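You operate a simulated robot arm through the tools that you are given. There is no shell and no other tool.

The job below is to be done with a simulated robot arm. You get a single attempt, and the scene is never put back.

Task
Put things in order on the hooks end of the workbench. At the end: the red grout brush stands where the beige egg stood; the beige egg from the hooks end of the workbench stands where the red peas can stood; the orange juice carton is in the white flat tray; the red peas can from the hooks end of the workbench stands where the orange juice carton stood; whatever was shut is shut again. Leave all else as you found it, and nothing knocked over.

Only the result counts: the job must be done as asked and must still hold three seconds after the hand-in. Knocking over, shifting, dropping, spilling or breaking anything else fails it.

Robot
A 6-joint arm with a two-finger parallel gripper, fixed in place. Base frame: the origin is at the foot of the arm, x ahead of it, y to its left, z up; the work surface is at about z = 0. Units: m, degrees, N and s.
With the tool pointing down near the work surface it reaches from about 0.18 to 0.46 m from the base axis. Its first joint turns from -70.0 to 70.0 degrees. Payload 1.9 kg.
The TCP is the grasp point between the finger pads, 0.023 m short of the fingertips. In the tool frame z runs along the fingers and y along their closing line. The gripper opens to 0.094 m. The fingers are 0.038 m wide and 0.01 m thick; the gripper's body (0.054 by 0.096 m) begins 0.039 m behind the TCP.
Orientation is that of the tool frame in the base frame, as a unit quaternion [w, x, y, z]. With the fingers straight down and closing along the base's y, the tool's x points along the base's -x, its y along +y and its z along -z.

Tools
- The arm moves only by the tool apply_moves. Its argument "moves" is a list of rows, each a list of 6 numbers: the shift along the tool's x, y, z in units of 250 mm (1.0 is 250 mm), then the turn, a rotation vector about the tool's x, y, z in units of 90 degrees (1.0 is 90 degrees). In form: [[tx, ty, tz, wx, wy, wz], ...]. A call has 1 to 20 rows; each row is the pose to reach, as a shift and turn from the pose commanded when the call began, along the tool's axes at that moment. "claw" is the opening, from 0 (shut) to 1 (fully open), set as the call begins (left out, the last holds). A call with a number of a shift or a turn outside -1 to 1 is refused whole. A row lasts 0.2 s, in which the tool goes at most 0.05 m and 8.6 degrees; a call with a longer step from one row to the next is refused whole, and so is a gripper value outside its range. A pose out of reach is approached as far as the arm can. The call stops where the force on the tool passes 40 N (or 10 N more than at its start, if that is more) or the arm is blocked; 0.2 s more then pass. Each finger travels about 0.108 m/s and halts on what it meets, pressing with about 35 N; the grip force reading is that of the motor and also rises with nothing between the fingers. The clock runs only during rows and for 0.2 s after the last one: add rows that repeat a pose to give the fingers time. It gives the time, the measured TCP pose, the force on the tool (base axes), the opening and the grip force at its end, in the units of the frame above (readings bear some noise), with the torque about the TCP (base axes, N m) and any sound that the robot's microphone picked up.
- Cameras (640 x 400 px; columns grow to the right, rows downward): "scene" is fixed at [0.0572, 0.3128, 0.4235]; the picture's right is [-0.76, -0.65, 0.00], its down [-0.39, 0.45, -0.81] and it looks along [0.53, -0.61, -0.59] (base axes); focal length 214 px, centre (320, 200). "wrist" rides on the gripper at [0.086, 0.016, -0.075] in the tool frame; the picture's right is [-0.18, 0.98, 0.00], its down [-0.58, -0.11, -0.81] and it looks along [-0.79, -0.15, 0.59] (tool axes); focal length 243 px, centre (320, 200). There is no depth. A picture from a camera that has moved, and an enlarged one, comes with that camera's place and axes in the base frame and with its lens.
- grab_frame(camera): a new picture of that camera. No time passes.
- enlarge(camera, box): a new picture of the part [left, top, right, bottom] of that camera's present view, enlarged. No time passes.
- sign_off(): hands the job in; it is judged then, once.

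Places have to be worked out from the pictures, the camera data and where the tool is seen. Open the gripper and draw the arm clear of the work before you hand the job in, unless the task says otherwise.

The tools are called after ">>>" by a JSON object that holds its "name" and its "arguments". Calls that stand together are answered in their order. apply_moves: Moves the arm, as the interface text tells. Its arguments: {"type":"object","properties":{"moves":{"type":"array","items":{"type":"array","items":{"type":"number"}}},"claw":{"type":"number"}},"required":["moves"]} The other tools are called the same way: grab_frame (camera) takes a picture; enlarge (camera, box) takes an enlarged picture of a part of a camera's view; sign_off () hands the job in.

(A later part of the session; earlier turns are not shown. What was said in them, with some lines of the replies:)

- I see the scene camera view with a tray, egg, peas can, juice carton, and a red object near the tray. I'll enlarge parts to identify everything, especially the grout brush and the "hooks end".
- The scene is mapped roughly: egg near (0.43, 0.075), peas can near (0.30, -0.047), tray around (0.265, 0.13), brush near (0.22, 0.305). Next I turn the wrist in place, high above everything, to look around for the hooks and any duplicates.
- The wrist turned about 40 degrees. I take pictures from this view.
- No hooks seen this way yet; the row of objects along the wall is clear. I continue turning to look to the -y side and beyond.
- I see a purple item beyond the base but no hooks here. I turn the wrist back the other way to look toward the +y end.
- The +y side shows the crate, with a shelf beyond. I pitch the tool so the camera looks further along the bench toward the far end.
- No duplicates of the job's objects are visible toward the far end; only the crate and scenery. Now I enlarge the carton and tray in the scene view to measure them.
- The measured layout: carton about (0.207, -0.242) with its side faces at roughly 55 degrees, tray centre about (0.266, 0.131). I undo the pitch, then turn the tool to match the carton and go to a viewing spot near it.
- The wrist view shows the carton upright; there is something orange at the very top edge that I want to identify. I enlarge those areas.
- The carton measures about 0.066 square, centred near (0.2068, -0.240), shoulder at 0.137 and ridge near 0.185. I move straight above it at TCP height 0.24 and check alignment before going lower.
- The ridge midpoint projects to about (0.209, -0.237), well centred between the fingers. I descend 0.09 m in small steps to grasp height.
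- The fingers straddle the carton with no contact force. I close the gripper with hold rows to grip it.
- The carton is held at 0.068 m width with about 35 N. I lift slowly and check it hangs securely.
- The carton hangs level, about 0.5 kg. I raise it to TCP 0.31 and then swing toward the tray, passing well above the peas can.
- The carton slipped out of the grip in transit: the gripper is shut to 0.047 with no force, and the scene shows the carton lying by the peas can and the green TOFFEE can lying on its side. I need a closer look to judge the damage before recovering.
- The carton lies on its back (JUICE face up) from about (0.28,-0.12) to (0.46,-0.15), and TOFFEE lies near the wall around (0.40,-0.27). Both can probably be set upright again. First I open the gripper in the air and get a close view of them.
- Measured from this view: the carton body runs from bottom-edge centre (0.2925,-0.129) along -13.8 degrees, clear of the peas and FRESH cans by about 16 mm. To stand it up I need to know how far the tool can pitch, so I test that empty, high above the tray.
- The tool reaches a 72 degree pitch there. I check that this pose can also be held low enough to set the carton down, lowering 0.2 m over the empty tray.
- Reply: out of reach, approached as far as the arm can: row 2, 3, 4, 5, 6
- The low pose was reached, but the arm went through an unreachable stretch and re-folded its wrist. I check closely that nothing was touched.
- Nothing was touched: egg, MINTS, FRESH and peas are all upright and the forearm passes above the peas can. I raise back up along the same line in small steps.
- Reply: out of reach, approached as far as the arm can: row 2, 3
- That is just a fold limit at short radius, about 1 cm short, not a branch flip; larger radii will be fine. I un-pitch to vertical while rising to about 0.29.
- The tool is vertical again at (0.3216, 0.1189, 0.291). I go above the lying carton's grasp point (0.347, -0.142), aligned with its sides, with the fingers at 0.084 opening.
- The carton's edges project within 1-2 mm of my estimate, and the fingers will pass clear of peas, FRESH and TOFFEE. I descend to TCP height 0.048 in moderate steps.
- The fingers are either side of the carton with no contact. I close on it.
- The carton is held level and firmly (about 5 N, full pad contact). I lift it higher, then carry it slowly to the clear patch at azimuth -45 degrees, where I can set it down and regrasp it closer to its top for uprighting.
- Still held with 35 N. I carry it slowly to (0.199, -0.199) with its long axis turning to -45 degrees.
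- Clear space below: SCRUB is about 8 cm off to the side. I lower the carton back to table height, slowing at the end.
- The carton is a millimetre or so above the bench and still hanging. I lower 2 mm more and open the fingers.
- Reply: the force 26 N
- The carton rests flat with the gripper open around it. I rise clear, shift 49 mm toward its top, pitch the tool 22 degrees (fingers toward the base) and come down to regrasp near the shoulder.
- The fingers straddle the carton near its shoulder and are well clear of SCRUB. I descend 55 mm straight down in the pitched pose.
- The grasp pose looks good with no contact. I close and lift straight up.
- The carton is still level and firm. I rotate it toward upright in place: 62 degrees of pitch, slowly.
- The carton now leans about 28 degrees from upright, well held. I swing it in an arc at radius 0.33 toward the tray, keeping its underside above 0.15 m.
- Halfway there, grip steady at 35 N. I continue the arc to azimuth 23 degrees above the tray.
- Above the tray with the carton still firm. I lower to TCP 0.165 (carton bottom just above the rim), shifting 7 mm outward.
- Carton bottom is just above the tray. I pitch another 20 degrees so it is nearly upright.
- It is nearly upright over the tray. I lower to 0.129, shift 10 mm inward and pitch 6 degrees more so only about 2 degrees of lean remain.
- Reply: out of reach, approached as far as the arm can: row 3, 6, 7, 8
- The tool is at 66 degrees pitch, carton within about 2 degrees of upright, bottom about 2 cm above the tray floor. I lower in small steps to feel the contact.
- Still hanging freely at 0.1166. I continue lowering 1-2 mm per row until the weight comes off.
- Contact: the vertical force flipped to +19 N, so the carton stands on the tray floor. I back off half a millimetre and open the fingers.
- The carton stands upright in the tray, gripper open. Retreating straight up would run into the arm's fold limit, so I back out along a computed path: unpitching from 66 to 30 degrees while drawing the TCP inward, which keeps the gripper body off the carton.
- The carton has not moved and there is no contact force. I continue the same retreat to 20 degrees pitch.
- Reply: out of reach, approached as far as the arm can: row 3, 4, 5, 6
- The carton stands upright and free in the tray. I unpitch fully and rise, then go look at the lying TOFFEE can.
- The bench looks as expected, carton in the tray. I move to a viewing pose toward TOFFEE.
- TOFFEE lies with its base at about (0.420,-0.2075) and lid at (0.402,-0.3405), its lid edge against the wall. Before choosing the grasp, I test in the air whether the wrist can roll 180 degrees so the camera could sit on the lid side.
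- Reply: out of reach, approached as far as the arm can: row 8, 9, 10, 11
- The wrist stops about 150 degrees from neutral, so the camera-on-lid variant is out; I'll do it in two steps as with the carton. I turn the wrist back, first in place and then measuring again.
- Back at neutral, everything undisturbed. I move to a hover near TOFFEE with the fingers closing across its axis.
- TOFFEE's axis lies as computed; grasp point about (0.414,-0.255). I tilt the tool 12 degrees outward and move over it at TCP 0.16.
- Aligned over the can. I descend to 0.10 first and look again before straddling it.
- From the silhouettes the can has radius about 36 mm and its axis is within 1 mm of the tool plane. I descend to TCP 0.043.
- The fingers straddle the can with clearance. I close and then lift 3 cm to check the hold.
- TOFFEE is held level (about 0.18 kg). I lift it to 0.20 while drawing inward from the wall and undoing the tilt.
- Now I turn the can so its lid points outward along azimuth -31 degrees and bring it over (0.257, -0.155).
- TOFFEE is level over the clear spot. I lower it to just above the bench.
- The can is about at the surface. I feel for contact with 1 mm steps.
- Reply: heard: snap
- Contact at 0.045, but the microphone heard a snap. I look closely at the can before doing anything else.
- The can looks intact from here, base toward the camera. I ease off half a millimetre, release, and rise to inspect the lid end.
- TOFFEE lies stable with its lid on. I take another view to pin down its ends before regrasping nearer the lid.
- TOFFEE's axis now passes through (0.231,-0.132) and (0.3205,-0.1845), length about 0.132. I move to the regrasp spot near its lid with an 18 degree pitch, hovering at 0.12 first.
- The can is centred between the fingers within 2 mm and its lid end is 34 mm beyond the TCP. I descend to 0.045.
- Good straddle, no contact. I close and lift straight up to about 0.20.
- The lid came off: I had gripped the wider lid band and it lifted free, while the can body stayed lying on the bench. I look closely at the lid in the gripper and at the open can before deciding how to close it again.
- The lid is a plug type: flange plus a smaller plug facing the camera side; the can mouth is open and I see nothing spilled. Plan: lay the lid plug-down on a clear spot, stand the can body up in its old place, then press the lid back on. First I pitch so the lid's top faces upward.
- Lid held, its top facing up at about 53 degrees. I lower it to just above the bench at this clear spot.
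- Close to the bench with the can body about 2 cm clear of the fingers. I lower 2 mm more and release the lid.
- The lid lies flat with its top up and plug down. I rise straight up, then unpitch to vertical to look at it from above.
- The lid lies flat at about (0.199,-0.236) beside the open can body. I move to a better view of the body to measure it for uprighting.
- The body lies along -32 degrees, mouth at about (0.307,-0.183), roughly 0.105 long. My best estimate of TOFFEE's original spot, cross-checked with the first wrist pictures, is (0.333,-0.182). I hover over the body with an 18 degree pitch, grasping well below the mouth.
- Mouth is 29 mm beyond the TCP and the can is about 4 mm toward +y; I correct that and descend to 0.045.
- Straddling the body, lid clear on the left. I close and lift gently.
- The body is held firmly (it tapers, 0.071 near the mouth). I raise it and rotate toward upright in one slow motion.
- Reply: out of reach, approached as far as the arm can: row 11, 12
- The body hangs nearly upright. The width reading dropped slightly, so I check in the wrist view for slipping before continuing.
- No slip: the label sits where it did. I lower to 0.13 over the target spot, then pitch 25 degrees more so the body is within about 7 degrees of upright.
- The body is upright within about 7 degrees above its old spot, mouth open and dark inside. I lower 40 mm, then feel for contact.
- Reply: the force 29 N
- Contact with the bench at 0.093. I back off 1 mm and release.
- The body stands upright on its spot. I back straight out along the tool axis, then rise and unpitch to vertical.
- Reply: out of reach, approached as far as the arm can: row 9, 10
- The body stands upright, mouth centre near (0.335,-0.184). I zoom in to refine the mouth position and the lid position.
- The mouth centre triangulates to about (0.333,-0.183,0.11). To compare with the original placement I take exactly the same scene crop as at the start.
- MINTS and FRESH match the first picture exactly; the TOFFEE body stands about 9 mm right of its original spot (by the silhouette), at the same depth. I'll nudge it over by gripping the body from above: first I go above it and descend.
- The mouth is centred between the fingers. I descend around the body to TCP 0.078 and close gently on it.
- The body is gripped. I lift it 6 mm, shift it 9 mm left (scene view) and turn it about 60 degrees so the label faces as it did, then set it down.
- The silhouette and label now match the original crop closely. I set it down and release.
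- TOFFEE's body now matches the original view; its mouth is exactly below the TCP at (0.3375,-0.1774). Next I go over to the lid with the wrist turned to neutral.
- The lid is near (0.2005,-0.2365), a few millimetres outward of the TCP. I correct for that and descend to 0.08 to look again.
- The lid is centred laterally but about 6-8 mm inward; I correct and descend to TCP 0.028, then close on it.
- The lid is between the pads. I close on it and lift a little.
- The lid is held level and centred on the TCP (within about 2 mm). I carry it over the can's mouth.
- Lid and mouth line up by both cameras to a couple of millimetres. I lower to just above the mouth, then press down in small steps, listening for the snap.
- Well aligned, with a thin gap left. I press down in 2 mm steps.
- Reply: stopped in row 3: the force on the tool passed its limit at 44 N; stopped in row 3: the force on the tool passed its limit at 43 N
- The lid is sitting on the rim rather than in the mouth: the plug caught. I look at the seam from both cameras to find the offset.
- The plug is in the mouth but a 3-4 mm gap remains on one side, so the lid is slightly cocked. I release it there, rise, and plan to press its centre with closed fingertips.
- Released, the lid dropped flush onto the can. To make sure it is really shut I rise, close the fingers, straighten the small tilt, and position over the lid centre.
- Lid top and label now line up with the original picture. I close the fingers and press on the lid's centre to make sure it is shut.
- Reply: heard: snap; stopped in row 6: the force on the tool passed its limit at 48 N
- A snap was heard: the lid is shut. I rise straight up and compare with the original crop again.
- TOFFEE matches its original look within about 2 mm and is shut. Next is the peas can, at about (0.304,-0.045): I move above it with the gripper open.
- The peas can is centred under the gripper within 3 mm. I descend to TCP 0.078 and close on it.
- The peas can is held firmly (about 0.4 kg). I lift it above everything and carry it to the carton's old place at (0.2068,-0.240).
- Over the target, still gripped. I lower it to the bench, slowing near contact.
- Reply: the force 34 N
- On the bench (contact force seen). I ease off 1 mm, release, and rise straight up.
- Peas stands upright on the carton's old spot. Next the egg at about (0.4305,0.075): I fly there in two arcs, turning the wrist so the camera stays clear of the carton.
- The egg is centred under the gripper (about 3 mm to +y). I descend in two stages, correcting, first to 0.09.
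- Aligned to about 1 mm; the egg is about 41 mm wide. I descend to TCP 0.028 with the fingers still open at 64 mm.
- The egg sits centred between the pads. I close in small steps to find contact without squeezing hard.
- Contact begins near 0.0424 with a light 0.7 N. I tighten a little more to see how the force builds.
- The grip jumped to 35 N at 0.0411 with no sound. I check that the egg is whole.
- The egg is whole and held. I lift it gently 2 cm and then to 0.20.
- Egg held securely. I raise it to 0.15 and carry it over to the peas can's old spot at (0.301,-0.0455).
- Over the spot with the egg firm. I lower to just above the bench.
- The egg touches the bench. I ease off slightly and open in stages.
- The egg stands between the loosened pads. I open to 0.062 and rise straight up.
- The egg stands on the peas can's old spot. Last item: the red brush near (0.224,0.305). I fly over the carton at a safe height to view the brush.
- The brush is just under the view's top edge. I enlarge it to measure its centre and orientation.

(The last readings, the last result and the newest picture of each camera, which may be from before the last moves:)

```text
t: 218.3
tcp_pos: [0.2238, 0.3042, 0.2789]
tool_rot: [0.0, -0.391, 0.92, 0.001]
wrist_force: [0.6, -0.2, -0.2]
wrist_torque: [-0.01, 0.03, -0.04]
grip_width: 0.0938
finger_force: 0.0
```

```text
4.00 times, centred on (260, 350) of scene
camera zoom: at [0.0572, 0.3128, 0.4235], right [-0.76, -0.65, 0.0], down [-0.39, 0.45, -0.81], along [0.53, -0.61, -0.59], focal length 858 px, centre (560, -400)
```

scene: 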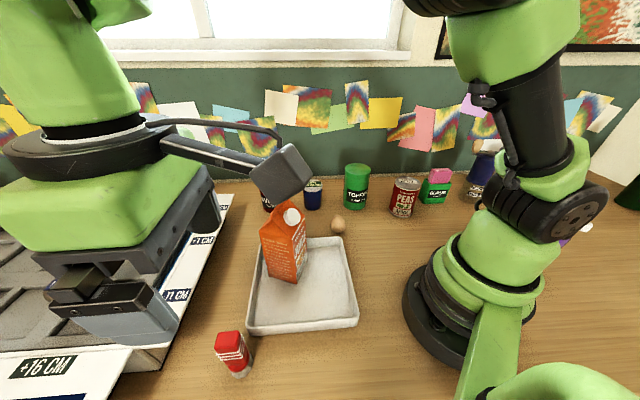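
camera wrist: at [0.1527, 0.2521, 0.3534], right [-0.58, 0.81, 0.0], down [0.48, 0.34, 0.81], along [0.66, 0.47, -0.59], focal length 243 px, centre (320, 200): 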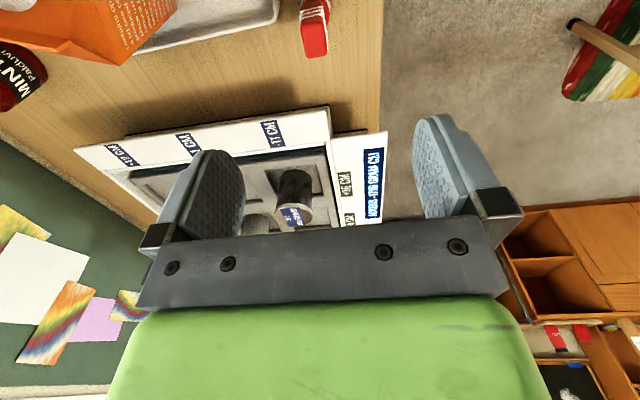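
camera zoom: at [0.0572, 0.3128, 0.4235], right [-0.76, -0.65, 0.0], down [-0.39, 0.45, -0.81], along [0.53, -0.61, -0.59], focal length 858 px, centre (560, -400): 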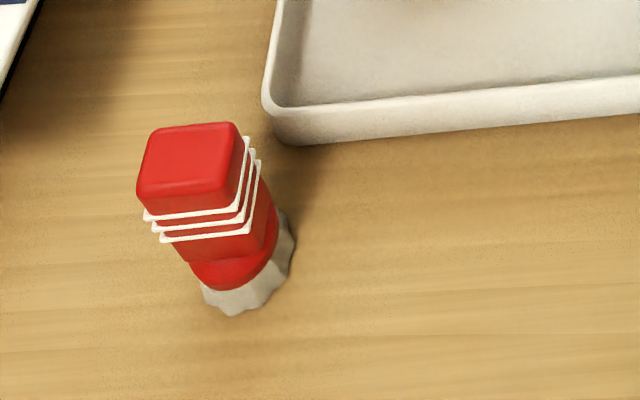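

The brush: top at (0.2316,0.3022,0.101), handle about 29 x 19 mm with its short side along the closing direction. I centre over it and descend in stages.

>>> {"name": "apply_moves", "arguments": {"moves": [[-0.0165, -0.024, 0.06, 0, 0, 0], [-0.0165, -0.024, 0.16, 0, 0, 0], [-0.0165, -0.024, 0.26, 0, 0, 0], [-0.0165, -0.024, 0.36, 0, 0, 0], [-0.0165, -0.024, 0.45, 0, 0, 0], [-0.0165, -0.024, 0.5, 0, 0, 0], [-0.0165, -0.024, 0.5, 0, 0, 0]], "claw": 0.7}}

>>> {"name": "grab_frame", "arguments": {"camera": "wrist"}}

>>> {"name": "grab_frame", "arguments": {"camera": "scene"}}

```text
t: 219.9
tcp_pos: [0.232, 0.3029, 0.1547]
tool_rot: [0.0, -0.392, 0.92, 0.001]
wrist_force: [0.6, -1.0, 0.5]
wrist_torque: [0.02, 0.03, 0.0]
grip_width: 0.0658
finger_force: 0.1
```

```text
taken
camera wrist: at [0.1602, 0.2523, 0.2286], right [-0.58, 0.81, 0.0], down [0.48, 0.34, 0.81], along [0.66, 0.47, -0.59], focal length 243 px, centre (320, 200)
```

wrist: 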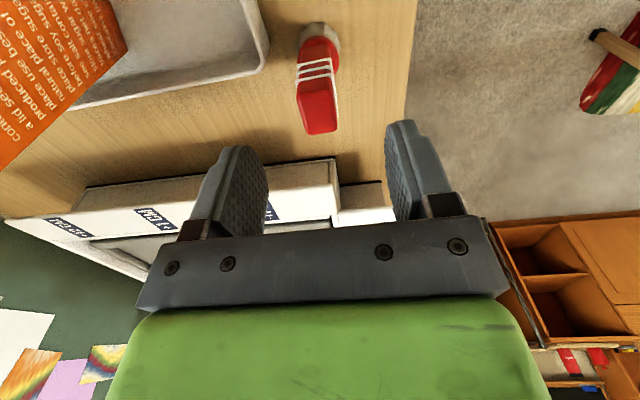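

```text
taken
```

scene: 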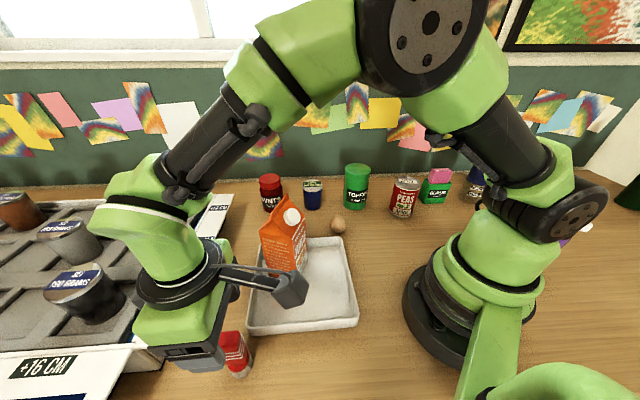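

Well centred (within 3 mm). I descend to TCP 0.072 and close.

>>> {"name": "apply_moves", "arguments": {"moves": [[0.008, 0, 0.07, 0, 0, 0], [0.008, 0, 0.15, 0, 0, 0], [0.008, 0, 0.23, 0, 0, 0], [0.008, 0, 0.29, 0, 0, 0], [0.008, 0, 0.331, 0, 0, 0], [0.008, 0, 0.331, 0, 0, 0]]}}

>>> {"name": "grab_frame", "arguments": {"camera": "wrist"}}

```text
t: 221.3
tcp_pos: [0.2304, 0.3017, 0.0709]
tool_rot: [0.0, -0.391, 0.92, 0.001]
wrist_force: [0.1, 0.1, 0.1]
wrist_torque: [0.02, -0.01, -0.04]
grip_width: 0.0658
finger_force: 0.1
```

```text
taken
camera wrist: at [0.1589, 0.2504, 0.1456], right [-0.58, 0.81, 0.0], down [0.48, 0.34, 0.81], along [0.66, 0.47, -0.59], focal length 243 px, centre (320, 200)
```

wrist: 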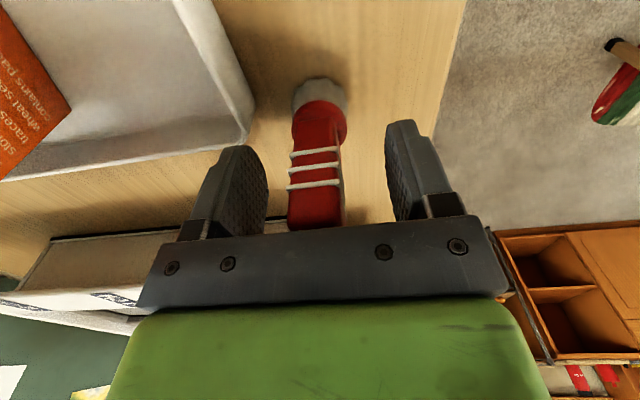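

The handle is between the pads. I close and lift a little to test the hold.

>>> {"name": "apply_moves", "arguments": {"moves": [[0, 0, 0, 0, 0, 0], [0, 0, 0, 0, 0, 0], [0, 0, 0, 0, 0, 0], [0, 0, 0, 0, 0, 0]], "claw": 0.08}}

>>> {"name": "apply_moves", "arguments": {"moves": [[0, 0, -0.02, 0, 0, 0], [0, 0, -0.06, 0, 0, 0], [0, 0, -0.12, 0, 0, 0], [0, 0, -0.12, 0, 0, 0]]}}

>>> {"name": "grab_frame", "arguments": {"camera": "wrist"}}

>>> {"name": "enlarge", "arguments": {"camera": "scene", "box": [140, 250, 340, 400]}}

```text
t: 222.3
tcp_pos: [0.2303, 0.3012, 0.072]
tool_rot: [-0.001, -0.392, 0.92, 0.001]
wrist_force: [-0.5, 0.8, -0.1]
wrist_torque: [-0.03, -0.02, -0.03]
grip_width: 0.0216
finger_force: 35.4
```

```text
t: 223.3
tcp_pos: [0.229, 0.3024, 0.1016]
tool_rot: [0.0, -0.391, 0.92, 0.0]
wrist_force: [0.5, -0.3, -0.7]
wrist_torque: [-0.02, 0.04, -0.01]
grip_width: 0.0217
finger_force: 35.0
```

```text
taken
camera wrist: at [0.1588, 0.2508, 0.1755], right [-0.58, 0.81, 0.0], down [0.48, 0.34, 0.81], along [0.66, 0.47, -0.59], focal length 243 px, centre (320, 200)
```

wrist: 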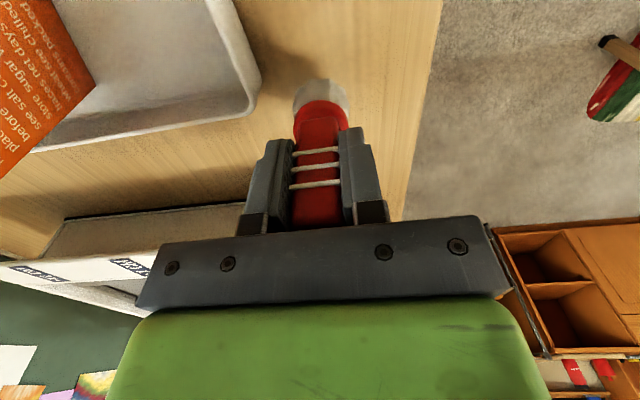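

```text
2.67 times, centred on (240, 325) of scene
camera zoom: at [0.0572, 0.3128, 0.4235], right [-0.76, -0.65, 0.0], down [-0.39, 0.45, -0.81], along [0.53, -0.61, -0.59], focal length 572 px, centre (533, -133)
```

zoom: 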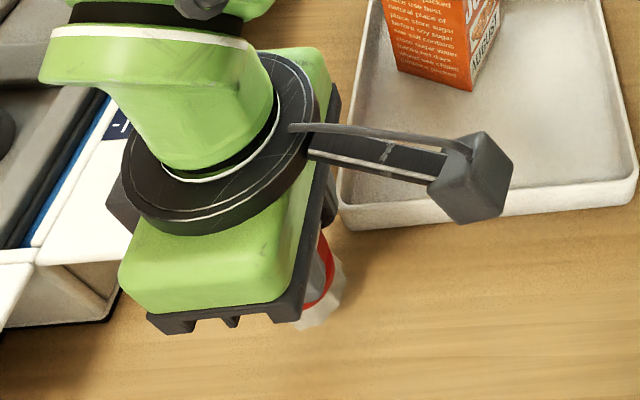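

Brush held. I raise it to clear the carton's ridge (brush bottom above 0.21) and cross toward the egg's old spot.

>>> {"name": "apply_moves", "arguments": {"moves": [[0, 0, -0.1, 0, 0, 0], [0, 0, -0.22, 0, 0, 0], [0, 0, -0.36, 0, 0, 0], [0, 0, -0.5, 0, 0, 0], [0, 0, -0.64, 0, 0, 0], [0, 0, -0.76, 0, 0, 0], [0, 0, -0.76, 0, 0, 0]]}}

>>> {"name": "apply_moves", "arguments": {"moves": [[0.01, -0.076, 0, 0, 0, 0], [0.02, -0.152, 0, 0, 0, 0], [0.03, -0.228, 0, 0, 0, 0], [0.04, -0.304, 0, 0, 0, 0], [0.05, -0.38, 0, 0, 0, 0], [0.06, -0.456, 0, 0, 0, 0], [0.07, -0.532, 0, 0, 0, 0], [0.08, -0.608, 0, 0, 0, 0], [0.09, -0.684, 0, 0, 0, 0], [0.1, -0.76, 0, 0, 0, 0], [0.11, -0.836, 0, 0, 0, 0], [0.12, -0.912, 0, 0, 0, 0], [0.13, -0.988, 0, 0, 0, 0], [0.13, -0.988, 0, 0, 0, 0]]}}

>>> {"name": "grab_frame", "arguments": {"camera": "scene"}}

>>> {"name": "grab_frame", "arguments": {"camera": "wrist"}}

```text
t: 224.9
tcp_pos: [0.2296, 0.3019, 0.2912]
tool_rot: [-0.001, -0.392, 0.92, 0.001]
wrist_force: [-1.1, 0.3, -2.1]
wrist_torque: [0.0, -0.03, -0.03]
grip_width: 0.0218
finger_force: 35.5
```

```text
t: 227.9
tcp_pos: [0.3858, 0.1058, 0.2908]
tool_rot: [0.0, -0.391, 0.92, 0.001]
wrist_force: [-0.2, -0.3, -0.3]
wrist_torque: [-0.02, 0.01, 0.0]
grip_width: 0.0216
finger_force: 34.8
```

```text
taken
```

scene: 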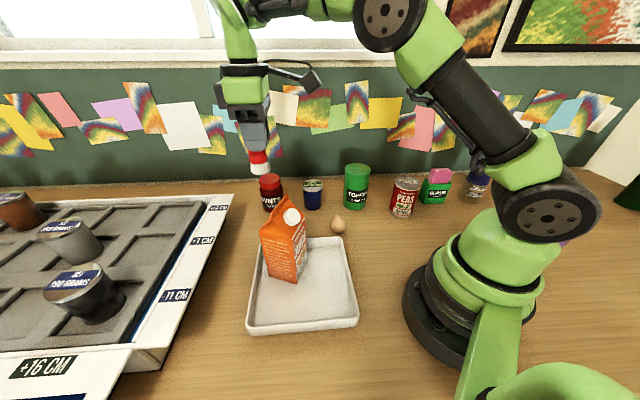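

```text
taken
camera wrist: at [0.314, 0.0538, 0.3659], right [-0.58, 0.81, 0.0], down [0.48, 0.34, 0.81], along [0.66, 0.47, -0.59], focal length 243 px, centre (320, 200)
```

wrist: 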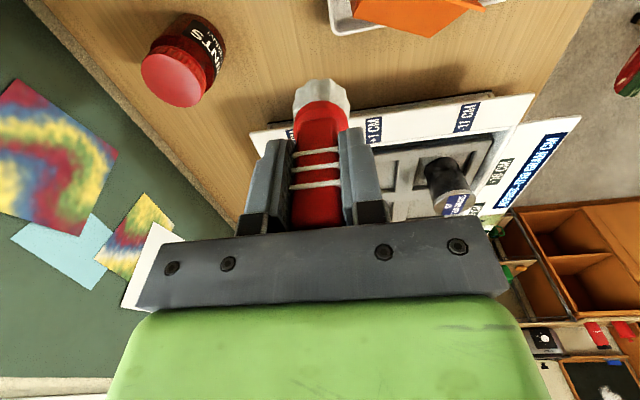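

Clear of the carton. I move down and out to hover over the egg's old spot.

>>> {"name": "apply_moves", "arguments": {"moves": [[-0.002, -0.015, 0.06, 0, 0, 0], [-0.006, -0.04, 0.12, 0, 0, 0], [-0.01, -0.07, 0.18, 0, 0, 0], [-0.015, -0.105, 0.24, 0, 0, 0], [-0.02, -0.14, 0.29, 0, 0, 0], [-0.025, -0.175, 0.34, 0, 0, 0], [-0.031, -0.212, 0.38, 0, 0, 0], [-0.031, -0.212, 0.403, 0, 0, 0], [-0.031, -0.212, 0.403, 0, 0, 0]]}}

>>> {"name": "enlarge", "arguments": {"camera": "scene", "box": [200, 100, 360, 250]}}

>>> {"name": "grab_frame", "arguments": {"camera": "wrist"}}

```text
t: 229.9
tcp_pos: [0.4282, 0.0748, 0.1906]
tool_rot: [0.0, -0.391, 0.92, 0.001]
wrist_force: [0.3, -0.3, -1.0]
wrist_torque: [0.01, 0.01, -0.05]
grip_width: 0.0216
finger_force: 35.2
```

```text
2.67 times, centred on (280, 175) of scene
camera zoom: at [0.0572, 0.3128, 0.4235], right [-0.76, -0.65, 0.0], down [-0.39, 0.45, -0.81], along [0.53, -0.61, -0.59], focal length 572 px, centre (427, 267)
```

zoom: 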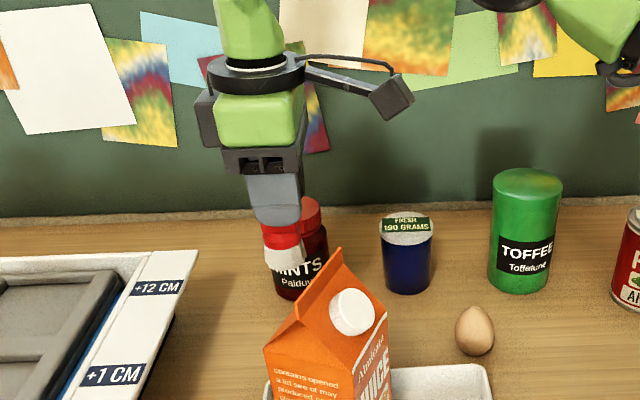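

```text
taken
camera wrist: at [0.3564, 0.0232, 0.2654], right [-0.58, 0.81, 0.0], down [0.48, 0.34, 0.81], along [0.66, 0.47, -0.59], focal length 243 px, centre (320, 200)
```

wrist: 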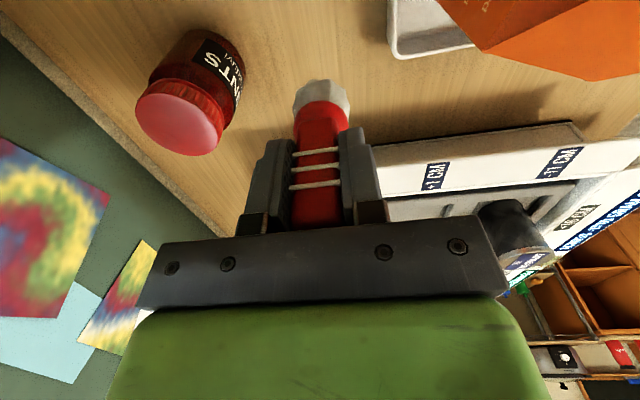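

Positioned. I lower to just above the bench and then feel for contact.

>>> {"name": "apply_moves", "arguments": {"moves": [[0, 0, 0.07, 0, 0, 0], [0, 0, 0.14, 0, 0, 0], [0, 0, 0.22, 0, 0, 0], [0, 0, 0.3, 0, 0, 0], [0, 0, 0.37, 0, 0, 0], [0, 0, 0.42, 0, 0, 0], [0, 0, 0.455, 0, 0, 0], [0, 0, 0.468, 0, 0, 0], [0, 0, 0.468, 0, 0, 0]]}}

>>> {"name": "apply_moves", "arguments": {"moves": [[0, 0, 0.004, 0, 0, 0], [0, 0, 0.008, 0, 0, 0], [0, 0, 0.008, 0, 0, 0]]}}

>>> {"name": "enlarge", "arguments": {"camera": "scene", "box": [200, 130, 360, 260]}}

```text
t: 231.9
tcp_pos: [0.427, 0.074, 0.0731]
tool_rot: [0.0, -0.39, 0.921, 0.001]
wrist_force: [-0.5, 0.0, -0.4]
wrist_torque: [0.02, 0.0, -0.03]
grip_width: 0.0215
finger_force: 34.7
```

```text
t: 232.7
tcp_pos: [0.4269, 0.0753, 0.0709]
tool_rot: [-0.001, -0.392, 0.92, 0.002]
wrist_force: [-0.4, -1.4, 1.5]
wrist_torque: [0.01, 0.01, -0.02]
grip_width: 0.0216
finger_force: 34.7
```

```text
3.08 times, centred on (280, 195) of scene
camera zoom: at [0.0572, 0.3128, 0.4235], right [-0.76, -0.65, 0.0], down [-0.39, 0.45, -0.81], along [0.53, -0.61, -0.59], focal length 660 px, centre (443, 215)
```

zoom: 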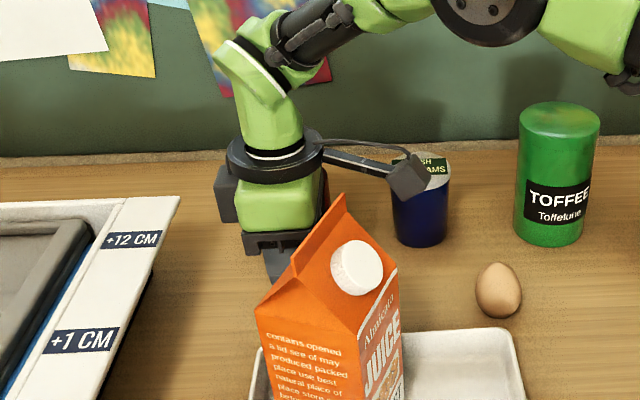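

Near contact (force just turning positive). One more millimetre, then release.

>>> {"name": "apply_moves", "arguments": {"moves": [[0, 0, 0.003, 0, 0, 0], [0, 0, 0.003, 0, 0, 0]]}}

>>> {"name": "apply_moves", "arguments": {"moves": [[0, 0, 0, 0, 0, 0], [0, 0, 0, 0, 0, 0], [0, 0, 0, 0, 0, 0]], "claw": 0.5}}

>>> {"name": "grab_frame", "arguments": {"camera": "wrist"}}

```text
t: 233.3
tcp_pos: [0.4281, 0.0752, 0.0705]
tool_rot: [0.0, -0.39, 0.921, 0.0]
wrist_force: [-3.9, -2.4, 8.9]
wrist_torque: [-0.14, 0.13, 0.0]
grip_width: 0.0216
finger_force: 35.4
```

```text
t: 234.1
tcp_pos: [0.4277, 0.0741, 0.0711]
tool_rot: [-0.001, -0.391, 0.92, 0.002]
wrist_force: [0.0, -0.2, -0.1]
wrist_torque: [0.0, 0.0, 0.01]
grip_width: 0.047
finger_force: 0.0
```

```text
taken
camera wrist: at [0.3566, 0.0233, 0.1452], right [-0.58, 0.81, 0.0], down [0.48, 0.34, 0.81], along [0.66, 0.47, -0.59], focal length 243 px, centre (320, 200)
```

wrist: 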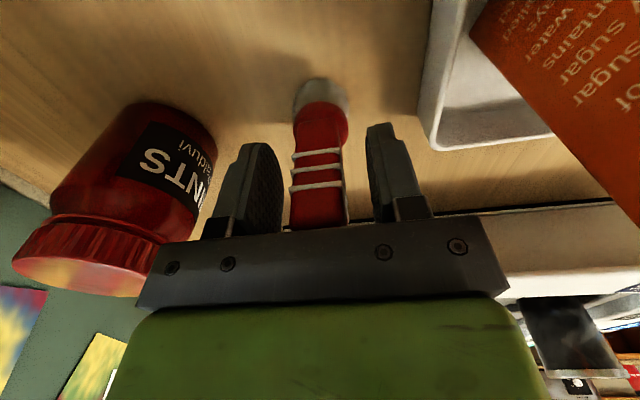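

The brush stands free. I rise straight up, clear of MINTS and the carton.

>>> {"name": "apply_moves", "arguments": {"moves": [[0, 0, -0.06, 0, 0, 0], [0, 0, -0.14, 0, 0, 0], [0, 0, -0.24, 0, 0, 0], [0, 0, -0.36, 0, 0, 0], [0, 0, -0.5, 0, 0, 0], [0, 0, -0.6, 0, 0, 0], [0.05, 0, -0.68, 0, 0, 0], [0.1, 0, -0.74, 0, 0, 0], [0.16, 0, -0.8, 0, 0, 0]]}}

>>> {"name": "grab_frame", "arguments": {"camera": "scene"}}

>>> {"name": "enlarge", "arguments": {"camera": "scene", "box": [220, 140, 380, 240]}}

```text
t: 236.1
tcp_pos: [0.3997, 0.0482, 0.2699]
tool_rot: [-0.001, -0.391, 0.92, 0.001]
wrist_force: [-0.4, -1.0, 0.2]
wrist_torque: [0.0, 0.06, -0.04]
grip_width: 0.047
finger_force: 0.0
```

```text
taken
```

scene: 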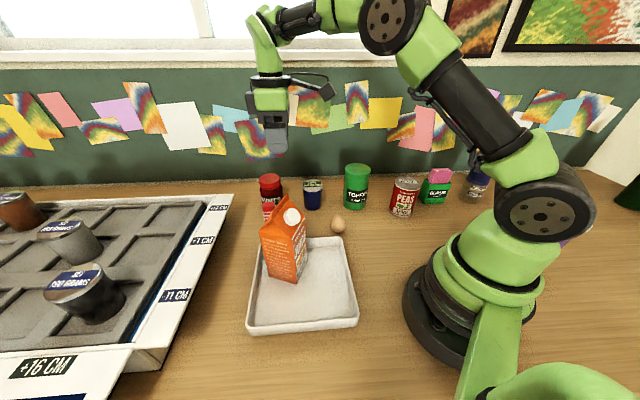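

```text
4.00 times, centred on (300, 190) of scene
camera zoom: at [0.0572, 0.3128, 0.4235], right [-0.76, -0.65, 0.0], down [-0.39, 0.45, -0.81], along [0.53, -0.61, -0.59], focal length 858 px, centre (400, 240)
```

zoom: 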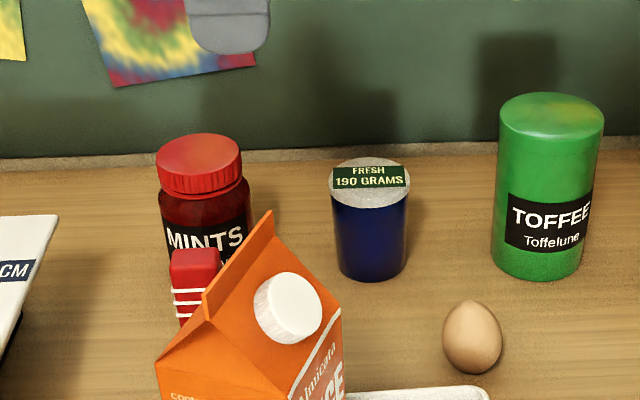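

All pieces look placed. I check the brush with the wrist camera and compare the rest of the bench with the first picture.

>>> {"name": "grab_frame", "arguments": {"camera": "wrist"}}

>>> {"name": "enlarge", "arguments": {"camera": "scene", "box": [230, 220, 390, 350]}}

>>> {"name": "enlarge", "arguments": {"camera": "scene", "box": [360, 120, 520, 220]}}

```text
taken
camera wrist: at [0.3287, -0.004, 0.3441], right [-0.58, 0.81, 0.0], down [0.48, 0.34, 0.81], along [0.66, 0.47, -0.59], focal length 243 px, centre (320, 200)
```

wrist: 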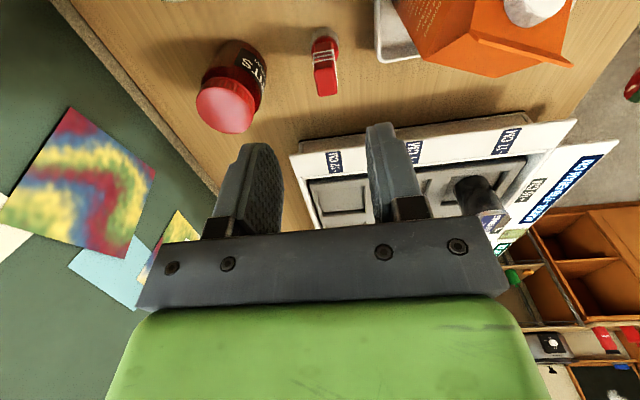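

```text
3.08 times, centred on (310, 285) of scene
camera zoom: at [0.0572, 0.3128, 0.4235], right [-0.76, -0.65, 0.0], down [-0.39, 0.45, -0.81], along [0.53, -0.61, -0.59], focal length 660 px, centre (351, -62)
```

zoom: 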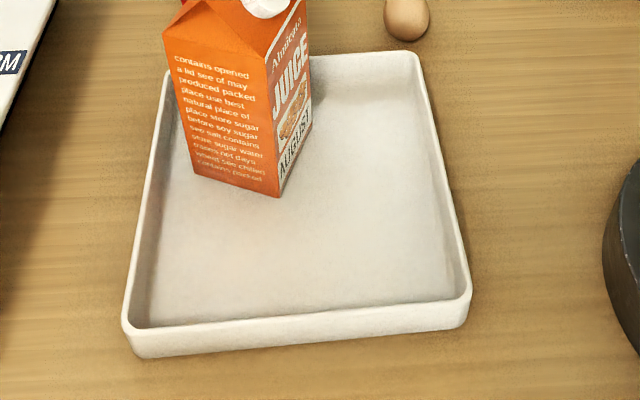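

```text
4.00 times, centred on (440, 170) of scene
camera zoom: at [0.0572, 0.3128, 0.4235], right [-0.76, -0.65, 0.0], down [-0.39, 0.45, -0.81], along [0.53, -0.61, -0.59], focal length 858 px, centre (-160, 320)
```

zoom: 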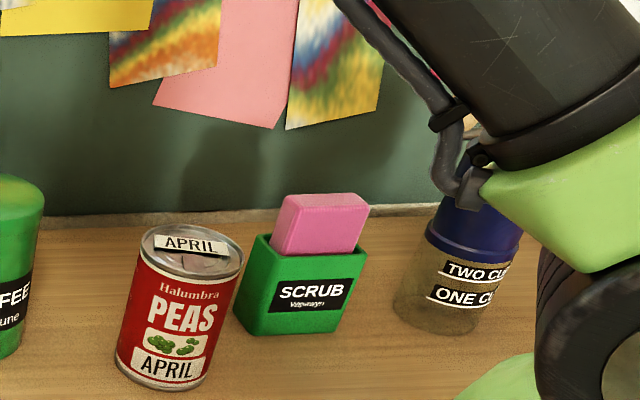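

Brush upright at the egg's old place, carton inside the tray, tray, SCRUB, MINTS and FRESH all unchanged. I open the gripper fully and draw the arm back and up, clear of the work.

>>> {"name": "apply_moves", "arguments": {"moves": [[0.03, 0.01, -0.06, 0, 0, 0.03], [0.08, 0.03, -0.12, 0, 0, 0.07], [0.14, 0.055, -0.18, 0, 0, 0.12], [0.2, 0.08, -0.24, 0, 0, 0.17], [0.26, 0.105, -0.3, 0, 0, 0.22], [0.32, 0.13, -0.3, 0, 0, 0.27], [0.38, 0.155, -0.3, 0, 0, 0.32], [0.44, 0.18, -0.3, 0, 0, 0.37], [0.5, 0.205, -0.3, 0, 0, 0.42], [0.56, 0.225, -0.3, 0, 0, 0.47], [0.612, 0.243, -0.3, 0, 0, 0.51], [0.612, 0.243, -0.3, 0, 0, 0.51]], "claw": 1}}

>>> {"name": "grab_frame", "arguments": {"camera": "scene"}}

>>> {"name": "grab_frame", "arguments": {"camera": "wrist"}}

>>> {"name": "enlarge", "arguments": {"camera": "scene", "box": [220, 140, 460, 300]}}

```text
t: 238.7
tcp_pos: [0.2507, -0.0204, 0.3463]
tool_rot: [0.0, -0.001, 1.0, 0.001]
wrist_force: [-0.4, 1.2, -0.2]
wrist_torque: [-0.03, 0.0, -0.06]
grip_width: 0.094
finger_force: 0.1
```

```text
taken
```

scene: 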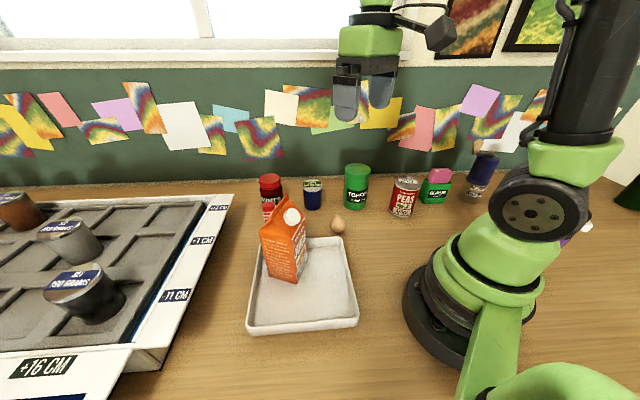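

```text
taken
camera wrist: at [0.1644, -0.0059, 0.4214], right [0.18, 0.98, 0.0], down [0.58, -0.11, 0.81], along [0.79, -0.15, -0.59], focal length 243 px, centre (320, 200)
```

wrist: 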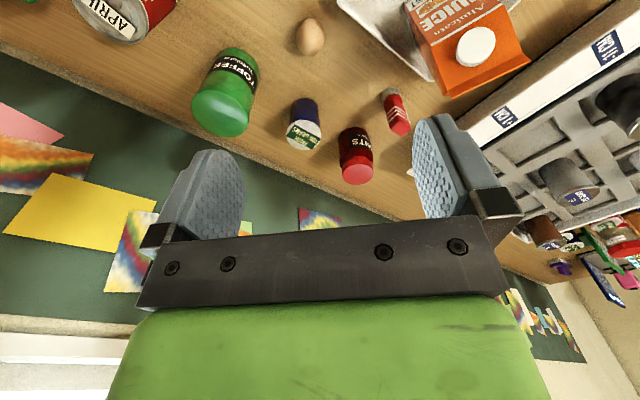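

```text
2.50 times, centred on (340, 220) of scene
camera zoom: at [0.0572, 0.3128, 0.4235], right [-0.76, -0.65, 0.0], down [-0.39, 0.45, -0.81], along [0.53, -0.61, -0.59], focal length 536 px, centre (270, 150)
```

zoom: 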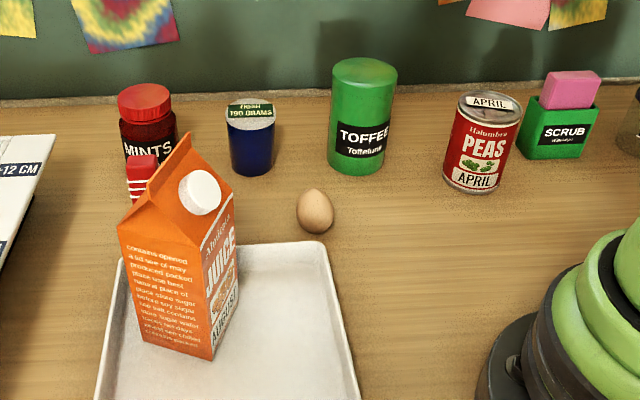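

The final view shows the brush on the egg's old spot, the egg on the peas can's, the peas can on the carton's, and the carton upright in the tray. TOFFEE is closed and back in place, and the gripper is open and clear, so I hand the job in.

>>> {"name": "sign_off", "arguments": {}}

```text
The job is handed in.
```

All four items are where you asked and the job is handed in, but I dropped the juice carton along the way and it knocked over the green TOFFEE can.

**Final placement**
- The red grout brush stands where the egg stood.
- The beige egg stands where the peas can stood and looked unbroken in the pictures. The gripper did press it with about 35 N.
- The orange juice carton stands upright in the white tray.
- The red peas can stands where the carton stood.

**What went wrong**
- **Carton drop:** on the first lift I held the carton only by its top edge. It slipped out in transit, landed on its back and toppled the TOFFEE can. I picked it up again and stood it upright in the tray.
- **TOFFEE lid:** while I was putting the can back, its lid came off in the gripper. I stood the can up on its old spot, turned its label the same way as before, and pressed the lid on until I heard it snap. It matches the first picture to about 2–3 mm.
- **TOFFEE contents:** the can looked empty inside when it was open and I saw nothing spilled, but I can't say what it held before the fall.

The MINTS, FRESH, SCRUB and tray match the first pictures. I saw no second egg or peas can, and I took this end of the bench to be the hooks end without identifying the hooks for certain.
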